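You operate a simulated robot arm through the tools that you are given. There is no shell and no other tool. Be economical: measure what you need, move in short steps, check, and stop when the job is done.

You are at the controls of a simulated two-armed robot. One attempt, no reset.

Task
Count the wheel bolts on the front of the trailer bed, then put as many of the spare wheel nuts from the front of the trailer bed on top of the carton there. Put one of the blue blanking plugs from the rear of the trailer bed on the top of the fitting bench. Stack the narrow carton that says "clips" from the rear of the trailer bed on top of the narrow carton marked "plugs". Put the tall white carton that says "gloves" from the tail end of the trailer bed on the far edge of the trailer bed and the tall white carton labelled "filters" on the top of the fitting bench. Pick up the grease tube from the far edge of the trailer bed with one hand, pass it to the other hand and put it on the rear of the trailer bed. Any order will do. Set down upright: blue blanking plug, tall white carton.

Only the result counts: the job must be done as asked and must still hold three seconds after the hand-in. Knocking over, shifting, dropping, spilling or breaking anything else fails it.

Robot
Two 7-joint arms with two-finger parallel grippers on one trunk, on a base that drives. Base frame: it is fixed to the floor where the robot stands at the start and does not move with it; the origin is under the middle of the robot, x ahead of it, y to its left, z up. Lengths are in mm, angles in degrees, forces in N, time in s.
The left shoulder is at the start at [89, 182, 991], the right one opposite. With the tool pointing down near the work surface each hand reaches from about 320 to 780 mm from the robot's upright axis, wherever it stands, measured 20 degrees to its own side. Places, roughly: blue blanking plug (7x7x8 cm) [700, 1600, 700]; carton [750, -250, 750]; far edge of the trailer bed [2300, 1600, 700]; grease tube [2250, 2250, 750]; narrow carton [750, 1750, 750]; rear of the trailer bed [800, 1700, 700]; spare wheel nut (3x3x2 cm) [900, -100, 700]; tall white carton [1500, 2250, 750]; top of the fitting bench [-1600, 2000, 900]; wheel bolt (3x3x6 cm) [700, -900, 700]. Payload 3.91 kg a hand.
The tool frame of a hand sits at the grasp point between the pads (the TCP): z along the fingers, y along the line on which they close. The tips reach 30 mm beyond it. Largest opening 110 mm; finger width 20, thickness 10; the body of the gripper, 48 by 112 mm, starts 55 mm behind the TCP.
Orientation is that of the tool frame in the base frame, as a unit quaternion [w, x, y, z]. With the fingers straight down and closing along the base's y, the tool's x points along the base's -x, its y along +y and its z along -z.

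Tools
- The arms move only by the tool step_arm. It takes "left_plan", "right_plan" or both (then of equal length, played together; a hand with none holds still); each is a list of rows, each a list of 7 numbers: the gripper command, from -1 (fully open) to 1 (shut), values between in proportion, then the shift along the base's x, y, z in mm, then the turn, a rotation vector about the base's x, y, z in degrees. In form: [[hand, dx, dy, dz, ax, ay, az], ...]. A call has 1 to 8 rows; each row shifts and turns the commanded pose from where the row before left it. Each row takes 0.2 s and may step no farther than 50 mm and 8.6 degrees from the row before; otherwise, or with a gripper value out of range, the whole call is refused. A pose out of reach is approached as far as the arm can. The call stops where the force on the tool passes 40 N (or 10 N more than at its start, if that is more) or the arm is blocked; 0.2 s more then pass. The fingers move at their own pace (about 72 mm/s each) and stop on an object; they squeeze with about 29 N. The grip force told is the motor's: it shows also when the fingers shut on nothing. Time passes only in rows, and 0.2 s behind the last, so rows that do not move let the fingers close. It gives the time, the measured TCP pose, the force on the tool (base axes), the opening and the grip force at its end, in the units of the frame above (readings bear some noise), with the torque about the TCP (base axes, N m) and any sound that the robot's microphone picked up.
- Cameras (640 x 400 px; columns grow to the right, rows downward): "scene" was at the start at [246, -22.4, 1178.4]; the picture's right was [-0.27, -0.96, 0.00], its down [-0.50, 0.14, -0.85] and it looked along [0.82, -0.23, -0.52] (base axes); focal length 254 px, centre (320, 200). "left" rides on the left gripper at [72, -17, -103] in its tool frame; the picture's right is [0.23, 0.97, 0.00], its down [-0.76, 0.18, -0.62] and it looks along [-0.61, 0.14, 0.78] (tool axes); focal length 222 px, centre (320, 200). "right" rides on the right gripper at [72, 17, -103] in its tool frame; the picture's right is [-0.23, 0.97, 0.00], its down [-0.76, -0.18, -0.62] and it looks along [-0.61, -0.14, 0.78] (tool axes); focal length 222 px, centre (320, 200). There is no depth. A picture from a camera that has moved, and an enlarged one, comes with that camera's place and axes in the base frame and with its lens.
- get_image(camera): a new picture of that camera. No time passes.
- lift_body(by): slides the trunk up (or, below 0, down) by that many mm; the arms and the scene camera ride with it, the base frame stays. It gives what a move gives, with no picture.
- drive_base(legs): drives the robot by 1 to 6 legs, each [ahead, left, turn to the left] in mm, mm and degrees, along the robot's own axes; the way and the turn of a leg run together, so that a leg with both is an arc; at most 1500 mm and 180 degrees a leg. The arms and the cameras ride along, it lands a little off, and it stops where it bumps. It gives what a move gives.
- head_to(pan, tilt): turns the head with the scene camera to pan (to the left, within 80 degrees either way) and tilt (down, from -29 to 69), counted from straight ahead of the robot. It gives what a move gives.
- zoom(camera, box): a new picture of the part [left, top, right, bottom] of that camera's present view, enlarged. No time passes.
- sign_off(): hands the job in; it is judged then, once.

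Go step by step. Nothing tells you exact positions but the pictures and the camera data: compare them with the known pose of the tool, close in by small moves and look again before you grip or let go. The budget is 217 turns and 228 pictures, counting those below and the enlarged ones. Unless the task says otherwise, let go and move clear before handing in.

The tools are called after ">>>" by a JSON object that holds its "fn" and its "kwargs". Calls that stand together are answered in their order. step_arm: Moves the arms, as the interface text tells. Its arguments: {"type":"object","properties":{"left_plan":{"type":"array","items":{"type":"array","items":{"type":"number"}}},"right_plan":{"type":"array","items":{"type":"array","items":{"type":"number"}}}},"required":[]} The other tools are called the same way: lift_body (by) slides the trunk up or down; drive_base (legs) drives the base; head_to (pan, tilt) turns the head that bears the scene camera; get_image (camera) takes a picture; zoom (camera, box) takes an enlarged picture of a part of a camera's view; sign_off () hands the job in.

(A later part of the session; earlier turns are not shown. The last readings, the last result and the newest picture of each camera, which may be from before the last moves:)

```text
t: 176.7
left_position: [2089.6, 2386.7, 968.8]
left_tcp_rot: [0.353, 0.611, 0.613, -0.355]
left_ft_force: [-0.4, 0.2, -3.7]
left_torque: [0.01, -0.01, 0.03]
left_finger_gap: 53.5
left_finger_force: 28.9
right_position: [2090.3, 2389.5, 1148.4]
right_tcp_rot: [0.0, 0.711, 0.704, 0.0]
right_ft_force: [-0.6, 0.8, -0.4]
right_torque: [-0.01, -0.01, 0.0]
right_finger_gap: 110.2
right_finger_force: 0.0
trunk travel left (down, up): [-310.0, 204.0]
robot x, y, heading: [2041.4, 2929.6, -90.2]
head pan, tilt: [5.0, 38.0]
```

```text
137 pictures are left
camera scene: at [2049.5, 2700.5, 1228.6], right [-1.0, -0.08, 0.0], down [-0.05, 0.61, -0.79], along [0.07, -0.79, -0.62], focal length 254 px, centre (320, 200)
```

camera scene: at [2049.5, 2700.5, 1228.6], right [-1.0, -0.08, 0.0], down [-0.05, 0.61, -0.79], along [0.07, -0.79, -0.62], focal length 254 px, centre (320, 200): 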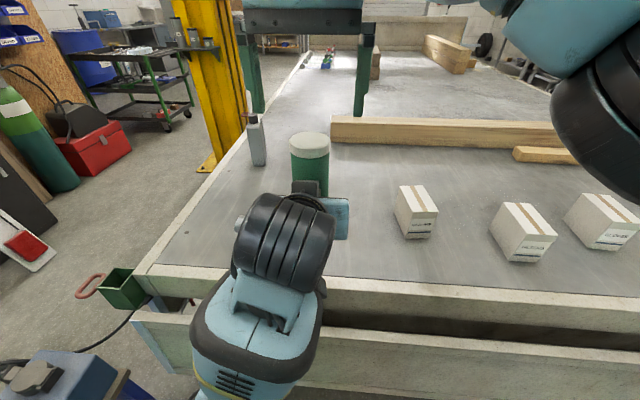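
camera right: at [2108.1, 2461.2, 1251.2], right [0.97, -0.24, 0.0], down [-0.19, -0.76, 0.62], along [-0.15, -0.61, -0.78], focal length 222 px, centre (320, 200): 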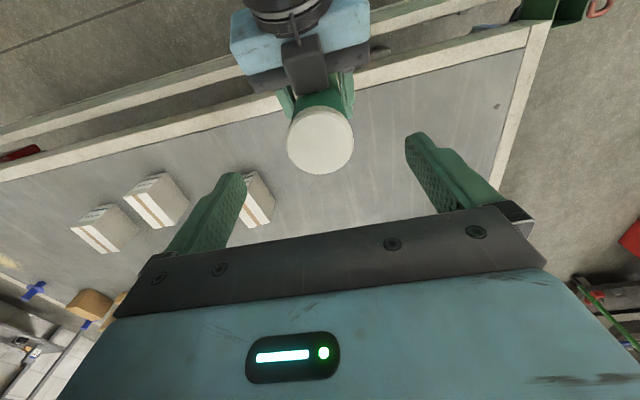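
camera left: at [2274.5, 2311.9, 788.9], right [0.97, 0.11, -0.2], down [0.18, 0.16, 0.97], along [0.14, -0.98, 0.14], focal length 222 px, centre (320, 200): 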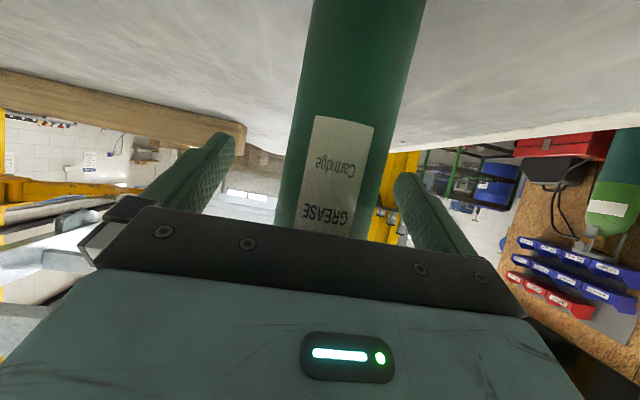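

Perfectly centred. Descend and close the right hand on the cap.

>>> {"fn": "step_arm", "kwargs": {"right_plan": [[-1, 0, 0, -30, 0, 0, 0], [-1, 0, 0, -30, 0, 0, 0], [-1, 0, 0, -25, 0, 0, 0], [-1, 0, 0, 0, 0, 0, 0]]}}

>>> {"fn": "get_image", "kwargs": {"camera": "right"}}

>>> {"fn": "get_image", "kwargs": {"camera": "scene"}}

```text
t: 177.7
left_position: [2090.5, 2385.8, 971.1]
left_tcp_rot: [0.352, 0.612, 0.613, -0.356]
left_ft_force: [0.0, 0.2, -4.6]
left_torque: [0.01, -0.01, 0.02]
left_finger_gap: 53.0
left_finger_force: 29.0
right_position: [2093.3, 2391.0, 1064.9]
right_tcp_rot: [0.0, 0.711, 0.703, 0.001]
right_ft_force: [-0.4, 0.3, 0.4]
right_torque: [-0.02, 0.0, 0.01]
right_finger_gap: 110.2
right_finger_force: 0.1
trunk travel left (down, up): [-310.0, 204.0]
robot x, y, heading: [2040.7, 2929.0, -90.2]
head pan, tilt: [5.0, 38.0]
```

```text
136 pictures are left
camera right: at [2109.5, 2463.0, 1167.1], right [0.97, -0.24, 0.0], down [-0.19, -0.76, 0.62], along [-0.15, -0.61, -0.78], focal length 222 px, centre (320, 200)
```

right: 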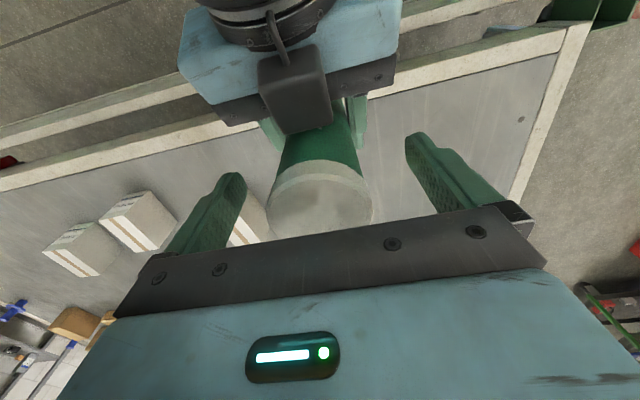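

```text
135 pictures are left
camera scene: at [2050.4, 2700.9, 1228.7], right [-1.0, -0.08, 0.0], down [-0.05, 0.61, -0.79], along [0.07, -0.79, -0.62], focal length 254 px, centre (320, 200)
```

scene: 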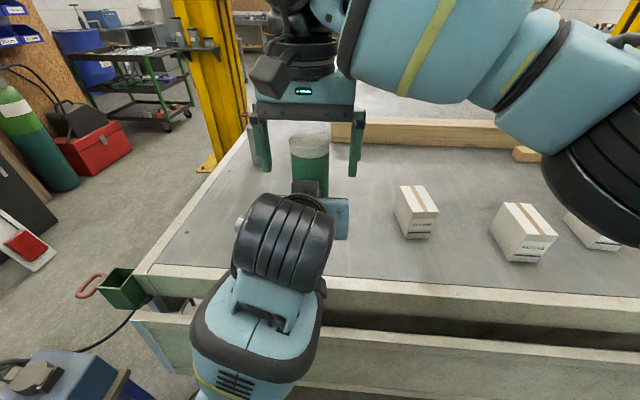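

Close the right hand.

>>> {"fn": "step_arm", "kwargs": {"right_plan": [[0.3, 0, 0, -4, 0, 0, 0], [1, 0, 0, 0, 0, 0, 0], [1, 0, 0, 0, 0, 0, 0], [1, 0, 0, 0, 0, 0, 0], [1, 0, 0, 0, 0, 0, 0]]}}

>>> {"fn": "get_image", "kwargs": {"camera": "right"}}

```text
t: 178.9
left_position: [2091.3, 2384.9, 969.5]
left_tcp_rot: [0.353, 0.611, 0.613, -0.356]
left_ft_force: [5.6, -2.3, -3.3]
left_torque: [0.3, 0.38, 0.1]
left_finger_gap: 53.3
left_finger_force: 28.9
right_position: [2091.4, 2390.0, 1060.0]
right_tcp_rot: [-0.001, 0.711, 0.703, 0.001]
right_ft_force: [-5.3, 1.8, 0.1]
right_torque: [-0.11, 0.08, -0.08]
right_finger_gap: 55.3
right_finger_force: 29.4
trunk travel left (down, up): [-310.0, 204.0]
robot x, y, heading: [2045.1, 2926.3, -90.2]
head pan, tilt: [5.0, 38.0]
```

```text
134 pictures are left
camera right: at [2108.9, 2462.9, 1162.9], right [0.97, -0.24, 0.0], down [-0.19, -0.76, 0.62], along [-0.15, -0.61, -0.78], focal length 222 px, centre (320, 200)
```

right: 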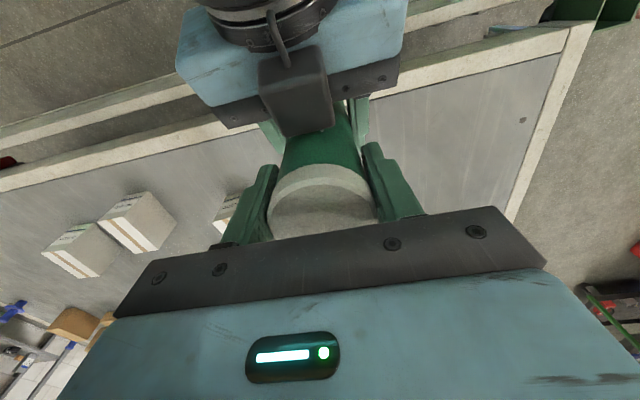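

Both hands hold it. Open the left hand and separate: left back, right forward.

>>> {"fn": "step_arm", "kwargs": {"left_plan": [[-1, 0, 0, 0, 0, 0, 0], [-1, 0, 0, 0, 0, 0, 0], [-1, 0, 0, 0, 0, 0, 0], [-1, 0, 15, 0, 0, 0, 0], [-1, 0, 15, 0, 0, 0, 0], [-1, 0, 15, 0, 0, 0, 0], [-1, 0, 0, 0, 0, 0, 0]], "right_plan": [[1, 0, 0, 0, 0, 0, 0], [1, 0, 0, 0, 0, 0, 0], [1, 0, 0, 0, 0, 0, 0], [1, 0, -15, 0, 0, 0, 0], [1, 0, -20, 0, 0, 0, 0], [1, 0, -25, 0, 0, 0, 0], [1, 0, -25, 0, 0, 0, 0]]}}

>>> {"fn": "get_image", "kwargs": {"camera": "scene"}}

>>> {"fn": "get_image", "kwargs": {"camera": "left"}}

```text
t: 180.6
left_position: [2097.0, 2428.3, 970.1]
left_tcp_rot: [0.366, 0.607, 0.612, -0.351]
left_ft_force: [-0.1, -0.2, -1.0]
left_torque: [-0.04, 0.02, -0.02]
left_finger_gap: 110.1
left_finger_force: 0.0
right_position: [2014.6, 2281.7, 1062.4]
right_tcp_rot: [0.01, 0.756, 0.654, 0.018]
right_ft_force: [0.9, 0.7, -4.3]
right_torque: [0.02, 0.03, 0.0]
right_finger_gap: 55.1
right_finger_force: 29.4
right hand out of reach, approached as far as the arm can: row 7
trunk travel left (down, up): [-310.0, 204.0]
robot x, y, heading: [2039.5, 2929.1, -90.2]
head pan, tilt: [5.0, 38.0]
stopped in row 7 (right hand): the arm was blocked; the commanded pose is now the measured one
```

```text
133 pictures are left
camera scene: at [2051.0, 2701.0, 1228.8], right [-1.0, -0.08, 0.0], down [-0.05, 0.61, -0.79], along [0.07, -0.79, -0.62], focal length 254 px, centre (320, 200)
```

scene: 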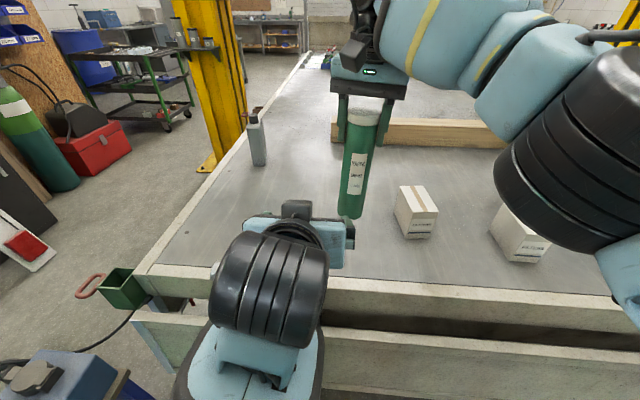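

```text
132 pictures are left
camera left: at [2079.3, 2553.0, 958.3], right [0.97, 0.12, -0.18], down [0.16, 0.18, 0.97], along [0.15, -0.98, 0.15], focal length 222 px, centre (320, 200)
```

left: 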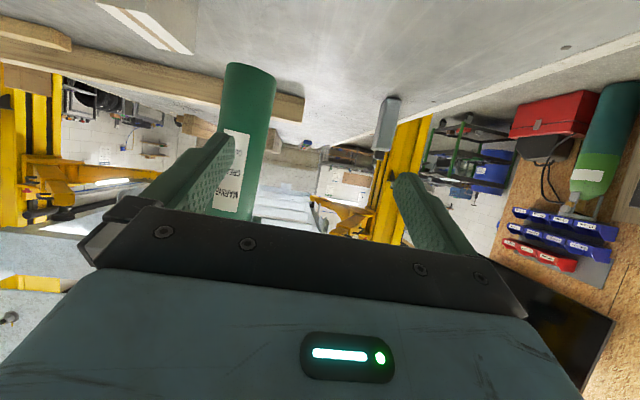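

Handover succeeded. I straighten the left hand and bring the right hand with the tube to its own side.

>>> {"fn": "step_arm", "kwargs": {"left_plan": [[-1, 12, 10, 5, 8, 0, 0], [-1, 12, 10, 5, 8, 0, 0], [-1, 12, 10, 5, 8, 0, 0], [-1, 12, 10, 5, 8, 0, 0], [-1, 12, 10, 5, 8, 0, 0], [-1, 12, 10, 5, 8, 0, 0], [-1, 12, 10, 5, 8, 0, 0], [-1, 0, 0, 0, 4.5, 0, 0]], "right_plan": [[1, -15, 20, 0, 0, 0, 0], [1, -15, 20, 0, 0, 0, 0], [1, -15, 20, 0, 0, 0, 0], [1, -15, 20, 0, 0, 0, 0], [1, -15, 20, 0, 0, 0, 0], [1, -15, 20, 0, 0, 0, 0], [1, -10, 15, 0, 0, 0, 0], [1, 0, 0, 0, 0, 0, 0]]}}

>>> {"fn": "get_image", "kwargs": {"camera": "scene"}}

```text
t: 182.4
left_position: [2198.7, 2335.6, 743.8]
left_tcp_rot: [0.017, 0.701, 0.712, 0.019]
left_ft_force: [-0.6, -0.2, -0.1]
left_torque: [0.0, 0.02, 0.0]
left_finger_gap: 110.0
left_finger_force: 0.0
left hand out of reach, approached as far as the arm can: row 2, 3, 4, 5, 6, 7, 8
right_position: [1915.7, 2419.0, 1062.7]
right_tcp_rot: [0.01, 0.756, 0.654, 0.018]
right_ft_force: [0.4, 0.6, -5.2]
right_torque: [0.02, 0.03, -0.01]
right_finger_gap: 55.0
right_finger_force: 29.6
trunk travel left (down, up): [-310.0, 204.0]
robot x, y, heading: [2041.2, 2921.7, -90.4]
head pan, tilt: [5.0, 38.0]
```

```text
131 pictures are left
camera scene: at [2049.6, 2700.1, 1228.6], right [-1.0, -0.08, 0.0], down [-0.05, 0.61, -0.79], along [0.07, -0.78, -0.62], focal length 254 px, centre (320, 200)
```

scene: 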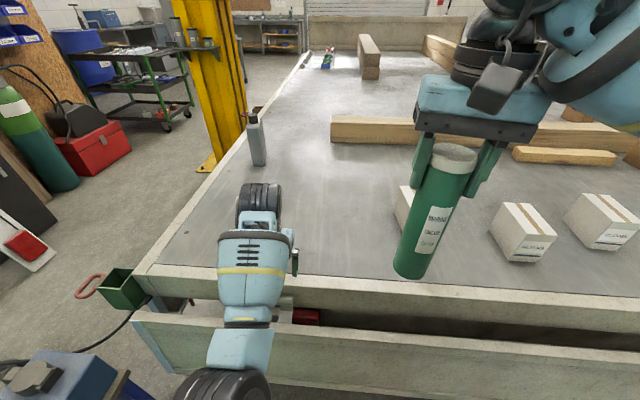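

The left arm folded into an awkward spot near the bed edge. I gently command it forward/up to a reachable pose.

>>> {"fn": "step_arm", "kwargs": {"left_plan": [[-1, 0, -25, 10, 0, 0, 0], [-1, 0, -25, 10, 0, 0, 0]]}}

>>> {"fn": "get_image", "kwargs": {"camera": "scene"}}

```text
t: 183.0
left_position: [2178.6, 2285.7, 772.1]
left_tcp_rot: [0.007, 0.709, 0.705, 0.003]
left_ft_force: [0.9, 0.0, 0.9]
left_torque: [-0.01, -0.01, 0.0]
left_finger_gap: 109.9
left_finger_force: 0.1
right_position: [1914.5, 2417.8, 1062.0]
right_tcp_rot: [0.01, 0.755, 0.655, 0.018]
right_ft_force: [0.0, 0.3, -4.7]
right_torque: [0.02, 0.03, 0.02]
right_finger_gap: 55.1
right_finger_force: 28.8
trunk travel left (down, up): [-310.0, 204.0]
robot x, y, heading: [2040.2, 2926.9, -90.3]
head pan, tilt: [5.0, 38.0]
```

```text
130 pictures are left
camera scene: at [2050.0, 2700.2, 1228.6], right [-1.0, -0.08, 0.0], down [-0.05, 0.61, -0.79], along [0.07, -0.79, -0.62], focal length 254 px, centre (320, 200)
```

scene: 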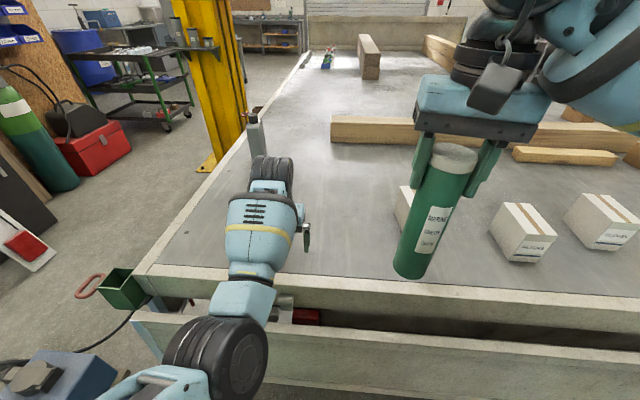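

It responds normally now. Raise it straight up.

>>> {"fn": "step_arm", "kwargs": {"left_plan": [[-1, 0, 0, 40, 0, 0, 0], [-1, 0, 0, 40, 0, 0, 0], [-1, 0, 10, 40, 0, 0, 0], [-1, 0, 20, 40, 0, 0, 0], [-1, 0, 20, 40, 0, 0, 0], [-1, 0, 20, 0, 0, 0, 0]]}}

>>> {"fn": "get_image", "kwargs": {"camera": "scene"}}

```text
t: 184.6
left_position: [2212.7, 2243.6, 939.4]
left_tcp_rot: [0.005, 0.689, 0.724, 0.017]
left_ft_force: [-1.5, -0.3, -0.1]
left_torque: [0.01, 0.02, -0.04]
left_finger_gap: 110.1
left_finger_force: 0.2
left hand out of reach, approached as far as the arm can: row 2, 3, 4, 5, 6
right_position: [1916.0, 2417.8, 1062.5]
right_tcp_rot: [0.01, 0.755, 0.655, 0.017]
right_ft_force: [0.7, -0.4, -5.0]
right_torque: [0.0, 0.0, 0.03]
right_finger_gap: 55.1
right_finger_force: 29.2
trunk travel left (down, up): [-310.0, 204.0]
robot x, y, heading: [2045.1, 2928.0, -90.3]
head pan, tilt: [5.0, 38.0]
stopped in row 6 (left hand): the arm was blocked; the commanded pose is now the measured one
```

```text
129 pictures are left
camera scene: at [2049.9, 2700.5, 1228.6], right [-1.0, -0.08, 0.0], down [-0.05, 0.61, -0.79], along [0.07, -0.79, -0.62], focal length 254 px, centre (320, 200)
```

scene: 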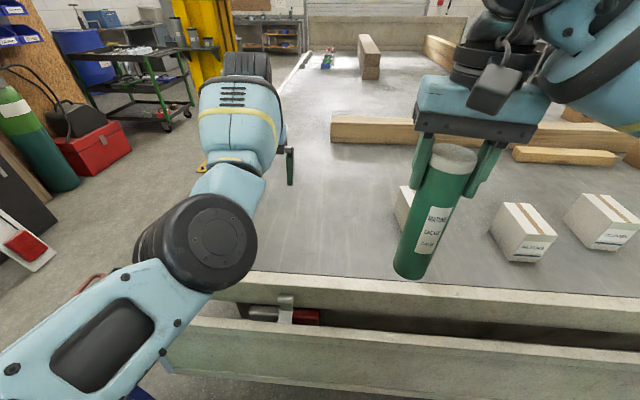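

The arm is in a low-elbow branch. I'll tilt it forward again at a farther distance and then straighten there.

>>> {"fn": "step_arm", "kwargs": {"left_plan": [[-1, 0, 0, 0, -8, 0, 0], [-1, 0, 0, 0, -8, 0, 0], [-1, 0, 0, 0, -8, 0, 0], [-1, 0, 0, 0, -8, 0, 0], [-1, 0, 0, 0, -8, 0, 0], [-1, 0, 0, 0, -8, 0, 0], [-1, 0, 0, 0, -8, 0, 0]]}}

>>> {"fn": "get_image", "kwargs": {"camera": "scene"}}

```text
t: 186.2
left_position: [2224.6, 2241.6, 947.0]
left_tcp_rot: [0.342, 0.602, 0.647, -0.32]
left_ft_force: [0.5, -0.8, 1.3]
left_torque: [0.01, 0.04, 0.01]
left_finger_gap: 110.1
left_finger_force: 0.0
right_position: [1915.0, 2418.6, 1063.1]
right_tcp_rot: [0.011, 0.756, 0.654, 0.019]
right_ft_force: [0.1, -0.9, -3.8]
right_torque: [-0.03, -0.02, 0.01]
right_finger_gap: 54.9
right_finger_force: 29.3
trunk travel left (down, up): [-310.0, 204.0]
robot x, y, heading: [2045.1, 2929.7, -90.3]
head pan, tilt: [5.0, 38.0]
```

```text
128 pictures are left
camera scene: at [2049.6, 2700.6, 1228.7], right [-1.0, -0.08, 0.0], down [-0.05, 0.61, -0.79], along [0.07, -0.79, -0.62], focal length 254 px, centre (320, 200)
```

scene: 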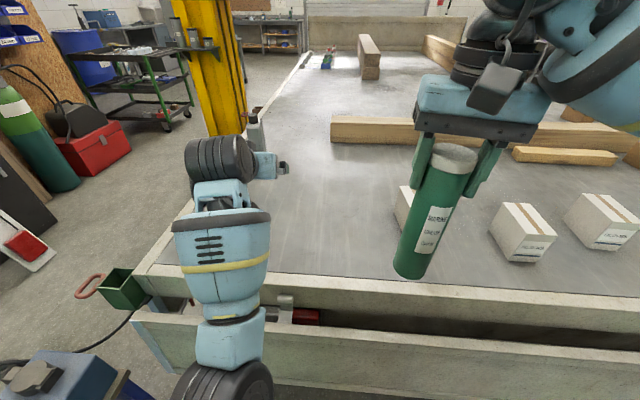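

Raise the hand while tilted, then straighten at height.

>>> {"fn": "step_arm", "kwargs": {"left_plan": [[-1, 0, 10, 40, 0, 0, 0], [-1, 0, 10, 40, 0, 0, 0], [-1, 0, 10, 40, 0, 0, 0], [-1, 0, 10, 40, 0, 0, 0], [-1, 0, 10, 40, 0, 0, 0]]}}

>>> {"fn": "get_image", "kwargs": {"camera": "scene"}}

```text
t: 187.4
left_position: [2209.2, 2299.2, 1139.9]
left_tcp_rot: [0.328, 0.61, 0.644, -0.325]
left_ft_force: [0.6, -0.3, -0.8]
left_torque: [0.01, -0.03, 0.02]
left_finger_gap: 109.9
left_finger_force: 0.1
right_position: [1914.7, 2418.2, 1062.8]
right_tcp_rot: [0.01, 0.755, 0.656, 0.018]
right_ft_force: [-0.1, 0.3, -3.8]
right_torque: [0.01, 0.07, 0.01]
right_finger_gap: 54.9
right_finger_force: 29.3
trunk travel left (down, up): [-310.0, 204.0]
robot x, y, heading: [2041.5, 2928.1, -90.1]
head pan, tilt: [5.0, 38.0]
```

```text
127 pictures are left
camera scene: at [2049.6, 2700.9, 1228.7], right [-1.0, -0.08, 0.0], down [-0.05, 0.61, -0.79], along [0.07, -0.79, -0.62], focal length 254 px, centre (320, 200)
```

scene: 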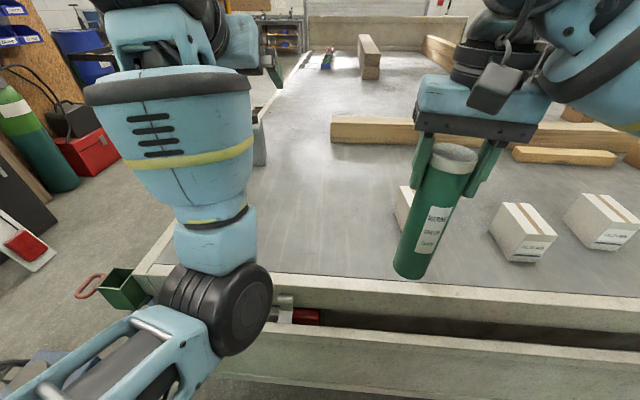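

Now straighten at this height.

>>> {"fn": "step_arm", "kwargs": {"left_plan": [[-1, 0, 0, 0, 8, 0, 0], [-1, 0, 0, 0, 8, 0, 0], [-1, 0, 0, 0, 8, 0, 0], [-1, 0, 0, 0, 8, 0, 0], [-1, 0, 0, 0, 8, 0, 0], [-1, 0, 0, 0, 8, 0, 0], [-1, 0, 0, 0, 8, 0, 0]]}}

>>> {"fn": "get_image", "kwargs": {"camera": "scene"}}

```text
t: 188.7
left_position: [2226.9, 2238.0, 1015.4]
left_tcp_rot: [0.023, 0.685, 0.728, 0.0]
left_ft_force: [-0.7, 0.4, 0.1]
left_torque: [0.01, -0.02, -0.01]
left_finger_gap: 109.7
left_finger_force: 0.0
left hand out of reach, approached as far as the arm can: row 1, 2, 3, 4, 6
right_position: [1915.0, 2419.1, 1062.9]
right_tcp_rot: [0.009, 0.755, 0.656, 0.018]
right_ft_force: [0.2, -0.5, -4.2]
right_torque: [0.02, 0.02, 0.02]
right_finger_gap: 55.1
right_finger_force: 29.0
trunk travel left (down, up): [-310.0, 204.0]
robot x, y, heading: [2041.6, 2929.6, -90.2]
head pan, tilt: [5.0, 38.0]
stopped in row 6 (left hand): the arm was blocked; the commanded pose is now the measured one
```

```text
126 pictures are left
camera scene: at [2049.2, 2700.6, 1228.7], right [-1.0, -0.08, 0.0], down [-0.05, 0.61, -0.79], along [0.07, -0.79, -0.62], focal length 254 px, centre (320, 200)
```

scene: 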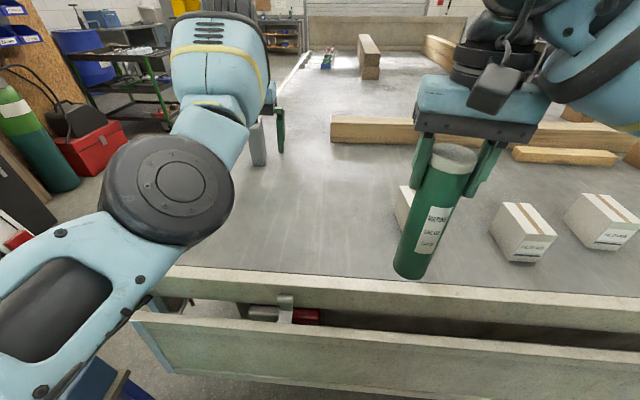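

I try recovering the original elbow-out branch by tilting and going outward first, as on the way in.

>>> {"fn": "step_arm", "kwargs": {"left_plan": [[-1, 5, 10, 0, -8, 0, 0], [-1, 5, 10, 0, -8, 0, 0], [-1, 5, 15, 0, -8, 0, 0], [-1, 10, 20, 0, -8, 0, 0], [-1, 10, 25, -10, -8, 0, 0], [-1, 15, 25, -20, -8, 0, 0], [-1, 20, 30, -30, -8, 0, 0], [-1, 10, 30, -30, 0, 0, 0]]}}

>>> {"fn": "get_image", "kwargs": {"camera": "scene"}}

```text
t: 190.5
left_position: [2311.0, 2394.4, 925.4]
left_tcp_rot: [0.343, 0.595, 0.64, -0.345]
left_ft_force: [-0.6, -0.3, -0.3]
left_torque: [-0.03, -0.01, 0.01]
left_finger_gap: 110.0
left_finger_force: 0.0
left hand out of reach, approached as far as the arm can: row 1, 2
right_position: [1915.2, 2420.3, 1063.2]
right_tcp_rot: [0.01, 0.756, 0.655, 0.018]
right_ft_force: [0.7, 0.0, -4.8]
right_torque: [0.05, 0.02, 0.03]
right_finger_gap: 54.9
right_finger_force: 28.7
trunk travel left (down, up): [-310.0, 204.0]
robot x, y, heading: [2046.2, 2925.5, -90.1]
head pan, tilt: [5.0, 38.0]
```

```text
125 pictures are left
camera scene: at [2049.8, 2701.0, 1228.7], right [-1.0, -0.08, 0.0], down [-0.05, 0.61, -0.79], along [0.07, -0.79, -0.62], focal length 254 px, centre (320, 200)
```

scene: 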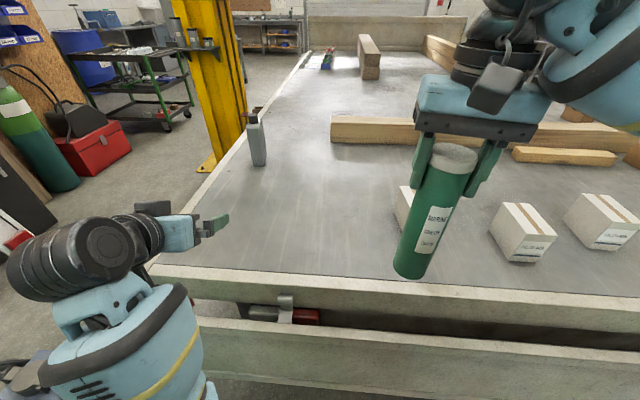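

Try reversing the original tilt path in small portions.

>>> {"fn": "step_arm", "kwargs": {"left_plan": [[-1, -10, 12, 12, 7.5, 0, 0], [-1, -17, 15, 12, 7.5, 0, 0], [-1, -17, 15, 12, 7.5, 0, 0]]}}

>>> {"fn": "head_to", "kwargs": {"pan": 35, "tilt": 35}}

>>> {"fn": "get_image", "kwargs": {"camera": "scene"}}

```text
t: 191.3
left_position: [2294.4, 2410.7, 939.9]
left_tcp_rot: [0.288, 0.622, 0.67, -0.284]
left_ft_force: [0.4, -0.2, -0.3]
left_torque: [0.0, 0.0, -0.01]
left_finger_gap: 110.2
left_finger_force: 0.0
left hand out of reach, approached as far as the arm can: row 2, 3
right_position: [1916.0, 2419.0, 1063.9]
right_tcp_rot: [0.01, 0.756, 0.655, 0.019]
right_ft_force: [0.1, 0.2, -3.9]
right_torque: [0.03, 0.01, -0.03]
right_finger_gap: 55.0
right_finger_force: 29.0
trunk travel left (down, up): [-310.0, 204.0]
robot x, y, heading: [2043.5, 2924.5, -90.3]
head pan, tilt: [5.0, 38.0]
```

```text
t: 192.2
left_position: [2294.8, 2410.2, 941.7]
left_tcp_rot: [0.289, 0.621, 0.67, -0.284]
left_ft_force: [0.1, 0.2, 0.6]
left_torque: [0.0, -0.01, 0.0]
left_finger_gap: 110.0
left_finger_force: 0.0
right_position: [1914.8, 2418.4, 1063.1]
right_tcp_rot: [0.011, 0.755, 0.655, 0.019]
right_ft_force: [-0.5, 1.0, -4.4]
right_torque: [0.02, -0.03, 0.05]
right_finger_gap: 54.9
right_finger_force: 28.9
trunk travel left (down, up): [-310.0, 204.0]
robot x, y, heading: [2039.6, 2928.6, -90.2]
head pan, tilt: [35.0, 35.0]
```

```text
124 pictures are left
camera scene: at [2092.6, 2714.2, 1233.2], right [-0.82, -0.57, 0.0], down [-0.33, 0.47, -0.82], along [0.47, -0.67, -0.57], focal length 254 px, centre (320, 200)
```

scene: 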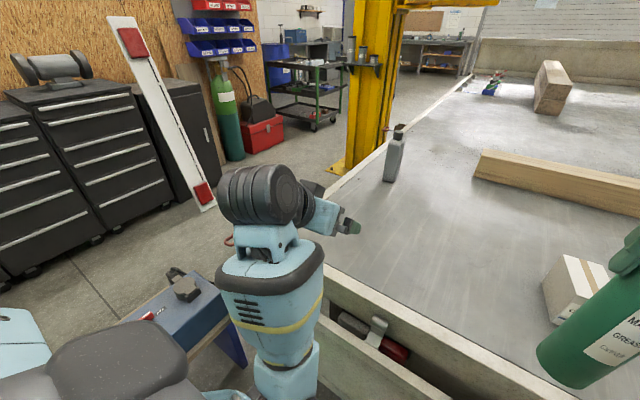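

The elbow stays low; I test whether this branch still serves fingers-down work at arm's length.

>>> {"fn": "step_arm", "kwargs": {"left_plan": [[-1, -12, -25, 0, 7, 0, 0], [-1, -12, -25, 0, 7, 0, 0], [-1, -12, -25, 0, 7, 0, 0], [-1, -12, -25, 0, 7, 0, 0], [-1, -12, -25, 0, 7, 0, 0], [-1, -12, -25, -10, 7, 0, 0], [-1, 0, -25, -20, 5.5, 0, 0], [-1, 0, -25, -20, 0, 0, 0]]}}

>>> {"fn": "get_image", "kwargs": {"camera": "scene"}}

```text
t: 194.0
left_position: [2222.5, 2207.4, 872.5]
left_tcp_rot: [0.014, 0.685, 0.728, 0.008]
left_ft_force: [0.2, -0.7, 0.0]
left_torque: [0.03, 0.02, 0.02]
left_finger_gap: 109.9
left_finger_force: 0.0
left hand out of reach, approached as far as the arm can: row 1, 2, 3, 8
right_position: [1915.0, 2417.1, 1061.6]
right_tcp_rot: [0.01, 0.756, 0.655, 0.018]
right_ft_force: [0.4, 0.2, -5.1]
right_torque: [0.0, 0.02, 0.0]
right_finger_gap: 55.0
right_finger_force: 29.3
trunk travel left (down, up): [-310.0, 204.0]
robot x, y, heading: [2043.5, 2924.6, -90.2]
head pan, tilt: [35.0, 35.0]
```

```text
123 pictures are left
camera scene: at [2091.6, 2713.1, 1233.0], right [-0.82, -0.57, 0.0], down [-0.33, 0.47, -0.82], along [0.47, -0.67, -0.57], focal length 254 px, centre (320, 200)
```

scene: 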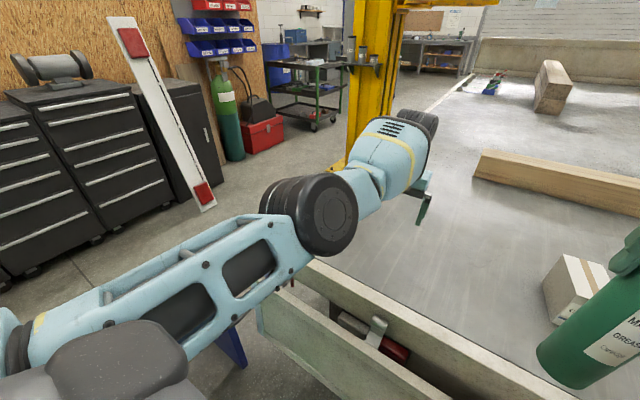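

Nearly straight arm now; I draw the hand back with fingers down to see which way the elbow folds.

>>> {"fn": "step_arm", "kwargs": {"left_plan": [[-1, 10, 30, 10, 0, 0, 0], [-1, 10, 30, 10, 0, 0, 0], [-1, 10, 30, 10, 0, 0, 0]]}}

>>> {"fn": "get_image", "kwargs": {"camera": "scene"}}

```text
t: 194.8
left_position: [2279.8, 2272.1, 886.1]
left_tcp_rot: [0.016, 0.675, 0.737, 0.018]
left_ft_force: [-0.7, 0.9, -0.4]
left_torque: [-0.01, -0.01, 0.02]
left_finger_gap: 109.9
left_finger_force: 0.0
left hand out of reach, approached as far as the arm can: row 2, 3
right_position: [1915.8, 2419.1, 1062.7]
right_tcp_rot: [0.01, 0.755, 0.655, 0.018]
right_ft_force: [0.0, 0.5, -4.5]
right_torque: [0.02, 0.03, 0.02]
right_finger_gap: 55.0
right_finger_force: 29.2
trunk travel left (down, up): [-310.0, 204.0]
robot x, y, heading: [2042.1, 2926.9, -90.4]
head pan, tilt: [35.0, 35.0]
```

```text
122 pictures are left
camera scene: at [2092.8, 2714.0, 1233.2], right [-0.82, -0.57, 0.0], down [-0.33, 0.47, -0.82], along [0.47, -0.67, -0.57], focal length 254 px, centre (320, 200)
```

scene: 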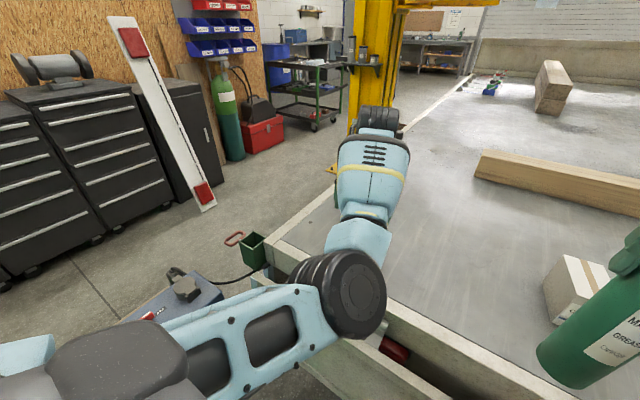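

I try flipping the elbow by moving the hand up and inward.

>>> {"fn": "step_arm", "kwargs": {"left_plan": [[-1, -20, 0, 40, 0, 0, 0], [-1, -20, 0, 40, 0, 0, 0], [-1, -20, 0, 40, 0, 0, 0], [-1, -20, 0, 40, 0, 0, 0], [-1, -20, 0, 40, 0, 0, 0], [-1, -20, 0, 40, 0, 0, 0]]}}

>>> {"fn": "get_image", "kwargs": {"camera": "scene"}}

```text
t: 196.2
left_position: [2153.8, 2277.1, 1117.0]
left_tcp_rot: [0.016, 0.686, 0.727, 0.01]
left_ft_force: [0.5, 0.0, -0.9]
left_torque: [-0.01, 0.01, -0.02]
left_finger_gap: 110.2
left_finger_force: 0.1
left hand out of reach, approached as far as the arm can: row 1, 2, 5, 6
right_position: [1913.5, 2419.8, 1062.7]
right_tcp_rot: [0.011, 0.756, 0.655, 0.018]
right_ft_force: [-0.7, 0.3, -3.2]
right_torque: [-0.01, 0.0, -0.02]
right_finger_gap: 55.2
right_finger_force: 28.9
trunk travel left (down, up): [-310.0, 204.0]
robot x, y, heading: [2045.9, 2929.6, -90.2]
head pan, tilt: [35.0, 35.0]
```

```text
121 pictures are left
camera scene: at [2091.7, 2714.6, 1233.3], right [-0.82, -0.57, 0.0], down [-0.33, 0.47, -0.82], along [0.47, -0.67, -0.57], focal length 254 px, centre (320, 200)
```

scene: 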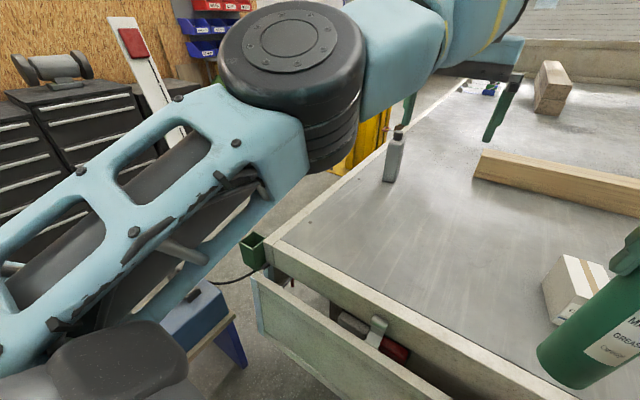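

Elbow is now up. Draw the hand back gently.

>>> {"fn": "step_arm", "kwargs": {"left_plan": [[-1, 0, 25, -5, 0, 0, 0], [-1, 0, 25, -10, 0, 0, 0], [-1, 5, 25, -10, 0, 0, 0], [-1, 5, 25, -10, 0, 0, 0]]}}

>>> {"fn": "get_image", "kwargs": {"camera": "scene"}}

```text
t: 197.2
left_position: [2147.0, 2279.6, 1117.0]
left_tcp_rot: [0.014, 0.685, 0.729, 0.009]
left_ft_force: [-0.1, -0.7, 0.2]
left_torque: [0.01, 0.01, 0.01]
left_finger_gap: 110.0
left_finger_force: 0.1
left hand out of reach, approached as far as the arm can: row 1, 2, 3, 4
right_position: [1915.1, 2419.0, 1061.9]
right_tcp_rot: [0.01, 0.755, 0.655, 0.018]
right_ft_force: [0.2, 0.2, -4.6]
right_torque: [0.0, -0.02, 0.0]
right_finger_gap: 55.1
right_finger_force: 29.3
trunk travel left (down, up): [-310.0, 204.0]
robot x, y, heading: [2047.5, 2929.8, -90.3]
head pan, tilt: [35.0, 35.0]
```

```text
120 pictures are left
camera scene: at [2092.6, 2714.2, 1233.2], right [-0.82, -0.57, 0.0], down [-0.33, 0.47, -0.82], along [0.47, -0.67, -0.57], focal length 254 px, centre (320, 200)
```

scene: 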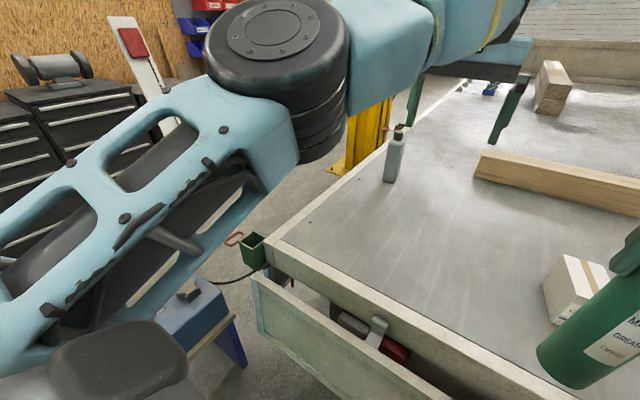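

The wrist seems at a roll limit; I relieve it by yawing the tool positively while drawing back.

>>> {"fn": "step_arm", "kwargs": {"left_plan": [[-1, 0, 0, 0, 0, 0, 8.5], [-1, 0, 0, 0, 0, 0, 8.5], [-1, 0, 0, 0, 0, 0, 8.5], [-1, 0, 0, 0, 0, 0, 8.5], [-1, 0, 0, 0, 0, 0, 8.5], [-1, 0, 0, 0, 0, 0, 8.5]]}}

>>> {"fn": "get_image", "kwargs": {"camera": "scene"}}

```text
t: 198.6
left_position: [2147.1, 2284.5, 1119.3]
left_tcp_rot: [0.009, 0.305, 0.952, 0.014]
left_ft_force: [0.6, 0.3, -0.2]
left_torque: [0.01, 0.01, -0.02]
left_finger_gap: 109.8
left_finger_force: 0.0
left hand out of reach, approached as far as the arm can: row 5
right_position: [1915.6, 2417.5, 1061.2]
right_tcp_rot: [0.01, 0.755, 0.655, 0.017]
right_ft_force: [1.2, -0.6, -3.7]
right_torque: [0.02, 0.02, 0.01]
right_finger_gap: 54.9
right_finger_force: 29.1
trunk travel left (down, up): [-310.0, 204.0]
robot x, y, heading: [2042.6, 2932.6, -90.3]
head pan, tilt: [35.0, 35.0]
```

```text
119 pictures are left
camera scene: at [2093.5, 2713.8, 1233.1], right [-0.82, -0.57, 0.0], down [-0.33, 0.47, -0.82], along [0.47, -0.67, -0.57], focal length 254 px, centre (320, 200)
```

scene: 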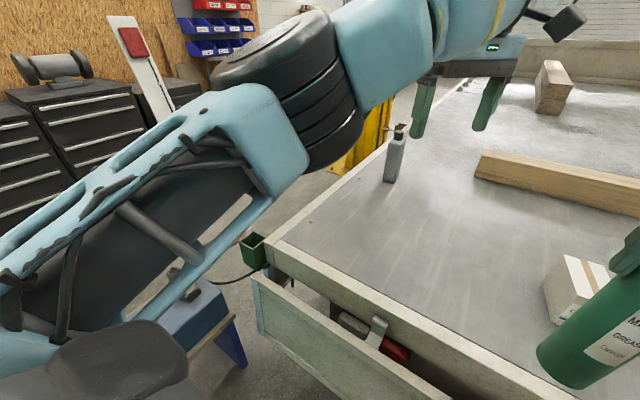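

Yawing frees it. Draw back now.

>>> {"fn": "step_arm", "kwargs": {"left_plan": [[-1, 0, 30, 0, 0, 0, 0], [-1, 0, 35, 0, 0, 0, 0], [-1, 0, 35, 0, 0, 0, 0], [-1, 0, 35, 0, 0, 0, 0]]}}

>>> {"fn": "get_image", "kwargs": {"camera": "scene"}}

```text
t: 199.6
left_position: [2135.4, 2290.9, 1123.3]
left_tcp_rot: [0.009, 0.305, 0.952, 0.014]
left_ft_force: [-0.4, 0.8, -0.2]
left_torque: [0.0, -0.03, 0.0]
left_finger_gap: 109.9
left_finger_force: 0.0
left hand out of reach, approached as far as the arm can: row 1, 2, 3, 4
right_position: [1913.8, 2419.2, 1063.6]
right_tcp_rot: [0.011, 0.755, 0.655, 0.019]
right_ft_force: [-0.7, 0.9, -4.2]
right_torque: [0.02, 0.03, -0.04]
right_finger_gap: 55.2
right_finger_force: 29.1
trunk travel left (down, up): [-310.0, 204.0]
robot x, y, heading: [2042.0, 2930.6, -90.1]
head pan, tilt: [35.0, 35.0]
```

```text
118 pictures are left
camera scene: at [2092.2, 2714.3, 1233.3], right [-0.82, -0.57, 0.0], down [-0.33, 0.47, -0.82], along [0.47, -0.67, -0.57], focal length 254 px, centre (320, 200)
```

scene: 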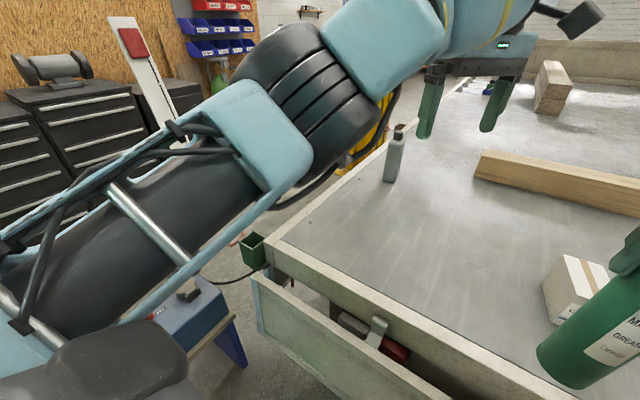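

The elbow keeps swinging outward as I yaw; continue yawing, then draw back.

>>> {"fn": "step_arm", "kwargs": {"left_plan": [[-1, 0, 5, 0, 0, 0, 8.5], [-1, 0, 5, 0, 0, 0, 8.5], [-1, 0, 5, 0, 0, 0, 8.5], [-1, 0, 5, -5, 0, 0, 8.5], [-1, 0, 5, -10, 0, 0, 0], [-1, 0, 10, -10, 0, 0, 0], [-1, 0, 20, -10, 0, 0, 0], [-1, 0, 20, -10, 0, 0, 0]]}}

>>> {"fn": "get_image", "kwargs": {"camera": "scene"}}

```text
t: 201.6
left_position: [2189.0, 2281.7, 1111.5]
left_tcp_rot: [-0.03, -0.035, 0.999, 0.019]
left_ft_force: [0.6, 0.1, -0.1]
left_torque: [0.0, -0.03, -0.01]
left_finger_gap: 109.9
left_finger_force: 0.0
left hand out of reach, approached as far as the arm can: row 1, 2, 3, 4, 5, 6, 7, 8
right_position: [1914.6, 2419.1, 1063.1]
right_tcp_rot: [0.01, 0.755, 0.655, 0.018]
right_ft_force: [-0.6, 0.1, -4.5]
right_torque: [0.01, 0.01, 0.02]
right_finger_gap: 55.0
right_finger_force: 29.2
trunk travel left (down, up): [-310.0, 204.0]
robot x, y, heading: [2047.3, 2925.5, -90.4]
head pan, tilt: [35.0, 35.0]
stopped in row 8 (left hand): the arm was blocked; the commanded pose is now the measured one
```

```text
117 pictures are left
camera scene: at [2092.8, 2714.1, 1233.2], right [-0.82, -0.57, 0.0], down [-0.33, 0.47, -0.82], along [0.47, -0.67, -0.57], focal length 254 px, centre (320, 200)
```

scene: 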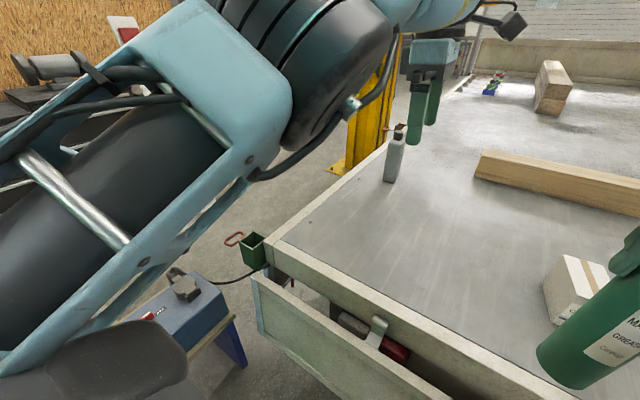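

The elbow is high now. I move the hand outward and back while yawing back.

>>> {"fn": "step_arm", "kwargs": {"left_plan": [[-1, 30, 0, -15, 0, 0, 0], [-1, 30, 0, -20, 0, 0, 0], [-1, 30, 10, -25, 0, 0, 0], [-1, 20, 20, -25, 0, 0, 0], [-1, 0, 30, -20, 0, 0, 0]]}}

>>> {"fn": "get_image", "kwargs": {"camera": "scene"}}

```text
t: 203.0
left_position: [2334.7, 2342.2, 995.8]
left_tcp_rot: [-0.061, -0.073, 0.995, 0.026]
left_ft_force: [0.1, -0.7, 0.3]
left_torque: [0.01, 0.03, -0.01]
left_finger_gap: 110.0
left_finger_force: 0.0
right_position: [1914.7, 2417.3, 1061.0]
right_tcp_rot: [0.009, 0.755, 0.655, 0.018]
right_ft_force: [0.4, -0.7, -4.1]
right_torque: [0.03, -0.01, 0.02]
right_finger_gap: 54.8
right_finger_force: 28.8
trunk travel left (down, up): [-310.0, 204.0]
robot x, y, heading: [2039.8, 2928.1, -90.2]
head pan, tilt: [35.0, 35.0]
stopped in row 5 (left hand): the arm was blocked; the commanded pose is now the measured one
```

```text
116 pictures are left
camera scene: at [2092.9, 2713.9, 1233.1], right [-0.82, -0.57, 0.0], down [-0.33, 0.47, -0.82], along [0.47, -0.67, -0.57], focal length 254 px, centre (320, 200)
```

scene: 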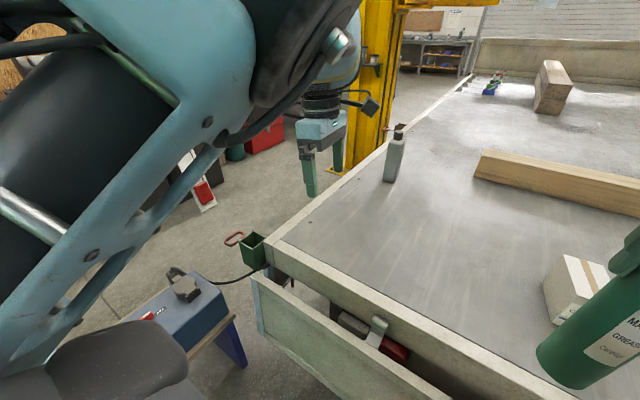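

The upper arm nears the head; I turn the head away and continue outward, yawing back.

>>> {"fn": "head_to", "kwargs": {"pan": -30, "tilt": 35}}

>>> {"fn": "step_arm", "kwargs": {"left_plan": [[-1, 25, 10, -25, 0, 0, 0], [-1, 25, 10, -25, 0, 0, 0], [-1, 15, 15, -20, 0, 0, -6], [-1, 0, 15, -20, 0, 0, -6], [-1, 0, 15, -10, 0, 0, -6]]}}

>>> {"fn": "head_to", "kwargs": {"pan": 20, "tilt": 30}}

>>> {"fn": "get_image", "kwargs": {"camera": "scene"}}

```text
t: 204.4
left_position: [2333.7, 2344.0, 996.2]
left_tcp_rot: [-0.062, -0.073, 0.995, 0.026]
left_ft_force: [0.0, 0.9, 0.5]
left_torque: [0.01, -0.01, -0.01]
left_finger_gap: 110.3
left_finger_force: 0.0
right_position: [1914.8, 2418.3, 1061.8]
right_tcp_rot: [0.011, 0.755, 0.655, 0.019]
right_ft_force: [-0.5, 0.1, -4.0]
right_torque: [-0.01, 0.01, 0.01]
right_finger_gap: 55.1
right_finger_force: 28.8
trunk travel left (down, up): [-310.0, 204.0]
robot x, y, heading: [2044.2, 2927.6, -90.2]
head pan, tilt: [-30.0, 35.0]
```

```text
t: 205.8
left_position: [2433.3, 2421.3, 886.1]
left_tcp_rot: [-0.084, 0.035, 0.995, 0.034]
left_ft_force: [0.4, -0.2, -0.5]
left_torque: [-0.02, -0.03, 0.0]
left_finger_gap: 110.2
left_finger_force: 0.1
right_position: [1915.4, 2417.9, 1062.2]
right_tcp_rot: [0.01, 0.755, 0.655, 0.018]
right_ft_force: [-0.1, -0.1, -3.9]
right_torque: [0.03, 0.02, -0.01]
right_finger_gap: 55.0
right_finger_force: 29.1
trunk travel left (down, up): [-310.0, 204.0]
robot x, y, heading: [2040.9, 2928.6, -90.3]
head pan, tilt: [-30.0, 35.0]
stopped in row 5 (left hand): the arm was blocked; the commanded pose is now the measured one
```

```text
t: 207.0
left_position: [2433.1, 2422.4, 884.8]
left_tcp_rot: [-0.084, 0.035, 0.995, 0.035]
left_ft_force: [0.2, -0.2, 0.1]
left_torque: [-0.01, -0.02, -0.02]
left_finger_gap: 110.2
left_finger_force: 0.1
right_position: [1915.0, 2419.0, 1063.1]
right_tcp_rot: [0.01, 0.755, 0.655, 0.019]
right_ft_force: [-0.1, 0.7, -4.7]
right_torque: [-0.01, 0.0, 0.06]
right_finger_gap: 54.9
right_finger_force: 28.6
trunk travel left (down, up): [-310.0, 204.0]
robot x, y, heading: [2043.8, 2925.2, -90.3]
head pan, tilt: [20.0, 30.0]
```

```text
115 pictures are left
camera scene: at [2072.9, 2701.6, 1241.0], right [-0.94, -0.34, 0.0], down [-0.17, 0.47, -0.87], along [0.29, -0.81, -0.5], focal length 254 px, centre (320, 200)
```

scene: 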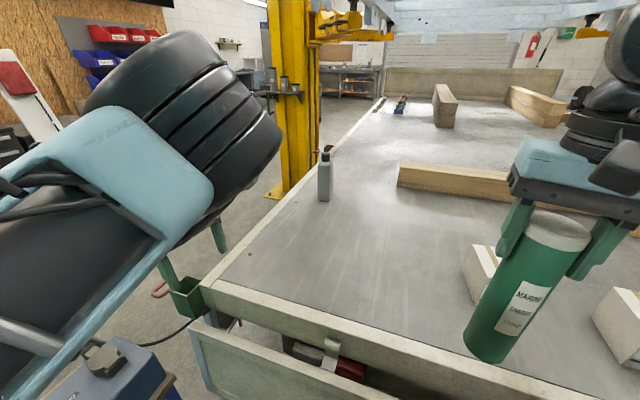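

Yaw the tool back in place.

>>> {"fn": "step_arm", "kwargs": {"left_plan": [[-1, 0, -5, 10, 0, 0, -8], [-1, 0, -5, 10, 0, 0, -8], [-1, 0, -5, 10, 0, 0, -8], [-1, 0, -5, 10, 0, 0, -8], [-1, 0, 0, 0, 0, 0, -8], [-1, 0, 0, 0, 0, 0, -8], [-1, 0, 0, 0, 0, 0, -8], [-1, 0, 0, 0, 0, 0, -8]]}}

>>> {"fn": "get_image", "kwargs": {"camera": "scene"}}

```text
t: 208.9
left_position: [2470.0, 2439.7, 861.1]
left_tcp_rot: [-0.104, 0.517, 0.841, 0.125]
left_ft_force: [0.5, -0.6, 0.0]
left_torque: [-0.03, 0.0, 0.01]
left_finger_gap: 109.8
left_finger_force: 0.1
right_position: [1915.1, 2419.4, 1062.7]
right_tcp_rot: [0.01, 0.755, 0.655, 0.018]
right_ft_force: [-0.5, 0.0, -4.7]
right_torque: [0.04, -0.02, -0.01]
right_finger_gap: 55.1
right_finger_force: 28.7
trunk travel left (down, up): [-310.0, 204.0]
robot x, y, heading: [2042.1, 2927.2, -90.3]
head pan, tilt: [20.0, 30.0]
stopped in row 8 (left hand): the arm was blocked; the commanded pose is now the measured one
```

```text
114 pictures are left
camera scene: at [2073.1, 2701.7, 1241.0], right [-0.94, -0.34, 0.0], down [-0.17, 0.47, -0.87], along [0.29, -0.81, -0.5], focal length 254 px, centre (320, 200)
```

scene: 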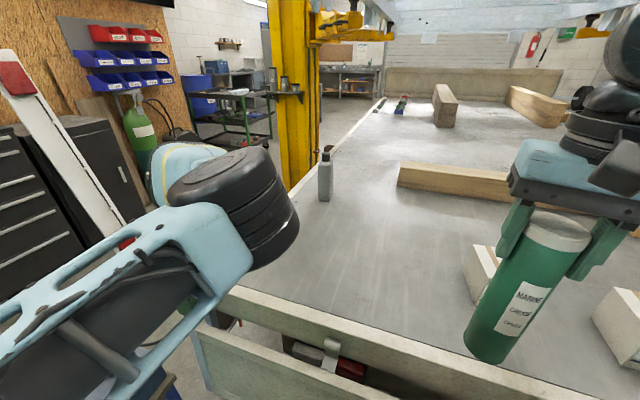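

I'll aim just to park the left arm compactly: head panned away, yaw positive again, and draw the hand in.

>>> {"fn": "head_to", "kwargs": {"pan": -60, "tilt": 35}}

>>> {"fn": "step_arm", "kwargs": {"left_plan": [[-1, -10, 0, 20, 0, 0, 8], [-1, -10, 0, 20, 0, 0, 8], [-1, -10, 0, 20, 0, 0, 8], [-1, -10, 0, 20, 0, 0, 8], [-1, -10, 0, 20, 0, 0, 8], [-1, -10, 0, 20, 0, 0, 8], [-1, -10, 0, 20, 0, 0, 8], [-1, 0, 0, 0, 0, 0, 0]]}}

>>> {"fn": "step_arm", "kwargs": {"left_plan": [[-1, -20, 20, 20, 0, 0, 8], [-1, -20, 20, 20, 0, 0, 8], [-1, -20, 20, 0, 0, 0, 8], [-1, -20, 20, 0, 0, 0, 8]]}}

>>> {"fn": "get_image", "kwargs": {"camera": "left"}}

```text
t: 210.4
left_position: [2467.9, 2440.1, 861.1]
left_tcp_rot: [-0.104, 0.516, 0.841, 0.124]
left_ft_force: [0.3, 0.4, -0.4]
left_torque: [0.0, -0.03, -0.01]
left_finger_gap: 109.9
left_finger_force: 0.1
right_position: [1915.5, 2418.5, 1063.2]
right_tcp_rot: [0.01, 0.755, 0.655, 0.018]
right_ft_force: [0.1, 0.6, -4.5]
right_torque: [-0.01, 0.0, -0.02]
right_finger_gap: 55.0
right_finger_force: 29.2
trunk travel left (down, up): [-310.0, 204.0]
robot x, y, heading: [2041.7, 2926.5, -90.1]
head pan, tilt: [-60.0, 35.0]
```

```text
t: 212.2
left_position: [2439.2, 2434.1, 976.4]
left_tcp_rot: [-0.155, 0.04, 0.984, 0.076]
left_ft_force: [0.6, 0.2, 0.3]
left_torque: [0.01, -0.01, -0.01]
left_finger_gap: 110.1
left_finger_force: 0.1
left hand out of reach, approached as far as the arm can: row 6
right_position: [1914.8, 2419.0, 1062.6]
right_tcp_rot: [0.01, 0.755, 0.656, 0.018]
right_ft_force: [0.6, 0.2, -5.4]
right_torque: [0.01, 0.05, 0.0]
right_finger_gap: 55.0
right_finger_force: 28.7
trunk travel left (down, up): [-310.0, 204.0]
robot x, y, heading: [2042.9, 2925.6, -90.1]
head pan, tilt: [-60.0, 35.0]
```

```text
t: 212.8
left_position: [2440.8, 2504.4, 879.6]
left_tcp_rot: [-0.144, -0.117, 0.957, 0.222]
left_ft_force: [-0.3, 0.7, 0.4]
left_torque: [0.04, -0.03, -0.03]
left_finger_gap: 110.2
left_finger_force: 0.0
right_position: [1915.7, 2418.4, 1060.4]
right_tcp_rot: [0.009, 0.755, 0.655, 0.019]
right_ft_force: [-0.7, -0.1, -3.5]
right_torque: [-0.01, 0.02, 0.0]
right_finger_gap: 55.0
right_finger_force: 28.6
trunk travel left (down, up): [-310.0, 204.0]
robot x, y, heading: [2041.6, 2928.5, -90.2]
head pan, tilt: [-60.0, 35.0]
stopped in row 2 (left hand): the arm was blocked; the commanded pose is now the measured one
```

```text
113 pictures are left
camera left: at [2410.4, 2428.3, 978.3], right [-0.37, 0.79, 0.5], down [0.88, 0.13, 0.45], along [0.29, 0.6, -0.74], focal length 222 px, centre (320, 200)
```

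left: 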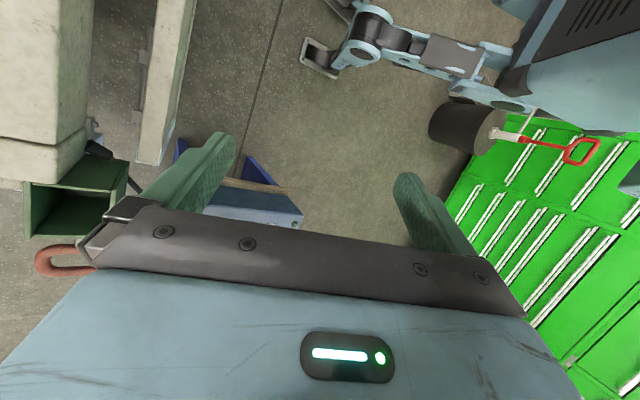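

I first drive right (−x) 700 mm to get clear of the tool stand, then reconfigure the left arm with free space.

>>> {"fn": "step_arm", "kwargs": {"left_plan": [[-1, 0, -10, 30, 0, 0, 0], [-1, 0, -10, 30, 0, 0, 0]]}}

>>> {"fn": "drive_base", "kwargs": {"legs": [[0, -750, 0]]}}

>>> {"fn": "head_to", "kwargs": {"pan": 40, "tilt": 20}}

>>> {"fn": "get_image", "kwargs": {"camera": "scene"}}

```text
t: 213.3
left_position: [2437.7, 2484.1, 941.3]
left_tcp_rot: [-0.144, -0.116, 0.957, 0.223]
left_ft_force: [0.1, -0.3, -0.9]
left_torque: [0.03, 0.0, 0.01]
left_finger_gap: 110.0
left_finger_force: 0.1
right_position: [1914.7, 2420.0, 1063.1]
right_tcp_rot: [0.01, 0.755, 0.656, 0.019]
right_ft_force: [0.8, -0.4, -4.9]
right_torque: [0.03, 0.01, 0.01]
right_finger_gap: 55.3
right_finger_force: 29.0
trunk travel left (down, up): [-310.0, 204.0]
robot x, y, heading: [2042.8, 2927.7, -90.3]
head pan, tilt: [-60.0, 35.0]
```

```text
t: 220.5
left_position: [1676.5, 2486.3, 939.9]
left_tcp_rot: [-0.144, -0.118, 0.957, 0.222]
left_ft_force: [0.3, 0.5, -0.2]
left_torque: [-0.03, 0.02, 0.03]
left_finger_gap: 109.9
left_finger_force: 0.2
right_position: [1154.4, 2419.5, 1062.9]
right_tcp_rot: [0.011, 0.754, 0.657, 0.018]
right_ft_force: [-0.3, 0.1, -4.6]
right_torque: [0.01, 0.01, 0.03]
right_finger_gap: 54.7
right_finger_force: 28.8
trunk travel left (down, up): [-310.0, 204.0]
robot x, y, heading: [1280.8, 2925.7, -90.0]
head pan, tilt: [-60.0, 35.0]
```

```text
t: 222.2
left_position: [1678.1, 2487.7, 940.4]
left_tcp_rot: [-0.144, -0.118, 0.957, 0.223]
left_ft_force: [0.0, 0.4, -0.3]
left_torque: [0.01, 0.01, 0.0]
left_finger_gap: 109.9
left_finger_force: 0.1
right_position: [1152.3, 2419.2, 1061.1]
right_tcp_rot: [0.01, 0.754, 0.657, 0.018]
right_ft_force: [0.2, -0.4, -4.8]
right_torque: [0.0, 0.0, 0.01]
right_finger_gap: 54.9
right_finger_force: 29.2
trunk travel left (down, up): [-310.0, 204.0]
robot x, y, heading: [1277.2, 2934.9, -89.8]
head pan, tilt: [40.0, 20.0]
```

```text
112 pictures are left
camera scene: at [1338.5, 2716.4, 1257.1], right [-0.77, -0.64, 0.0], down [-0.22, 0.26, -0.94], along [0.6, -0.72, -0.34], focal length 254 px, centre (320, 200)
```

scene: 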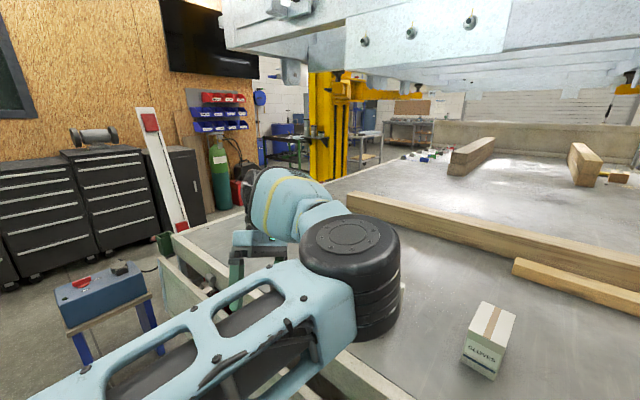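

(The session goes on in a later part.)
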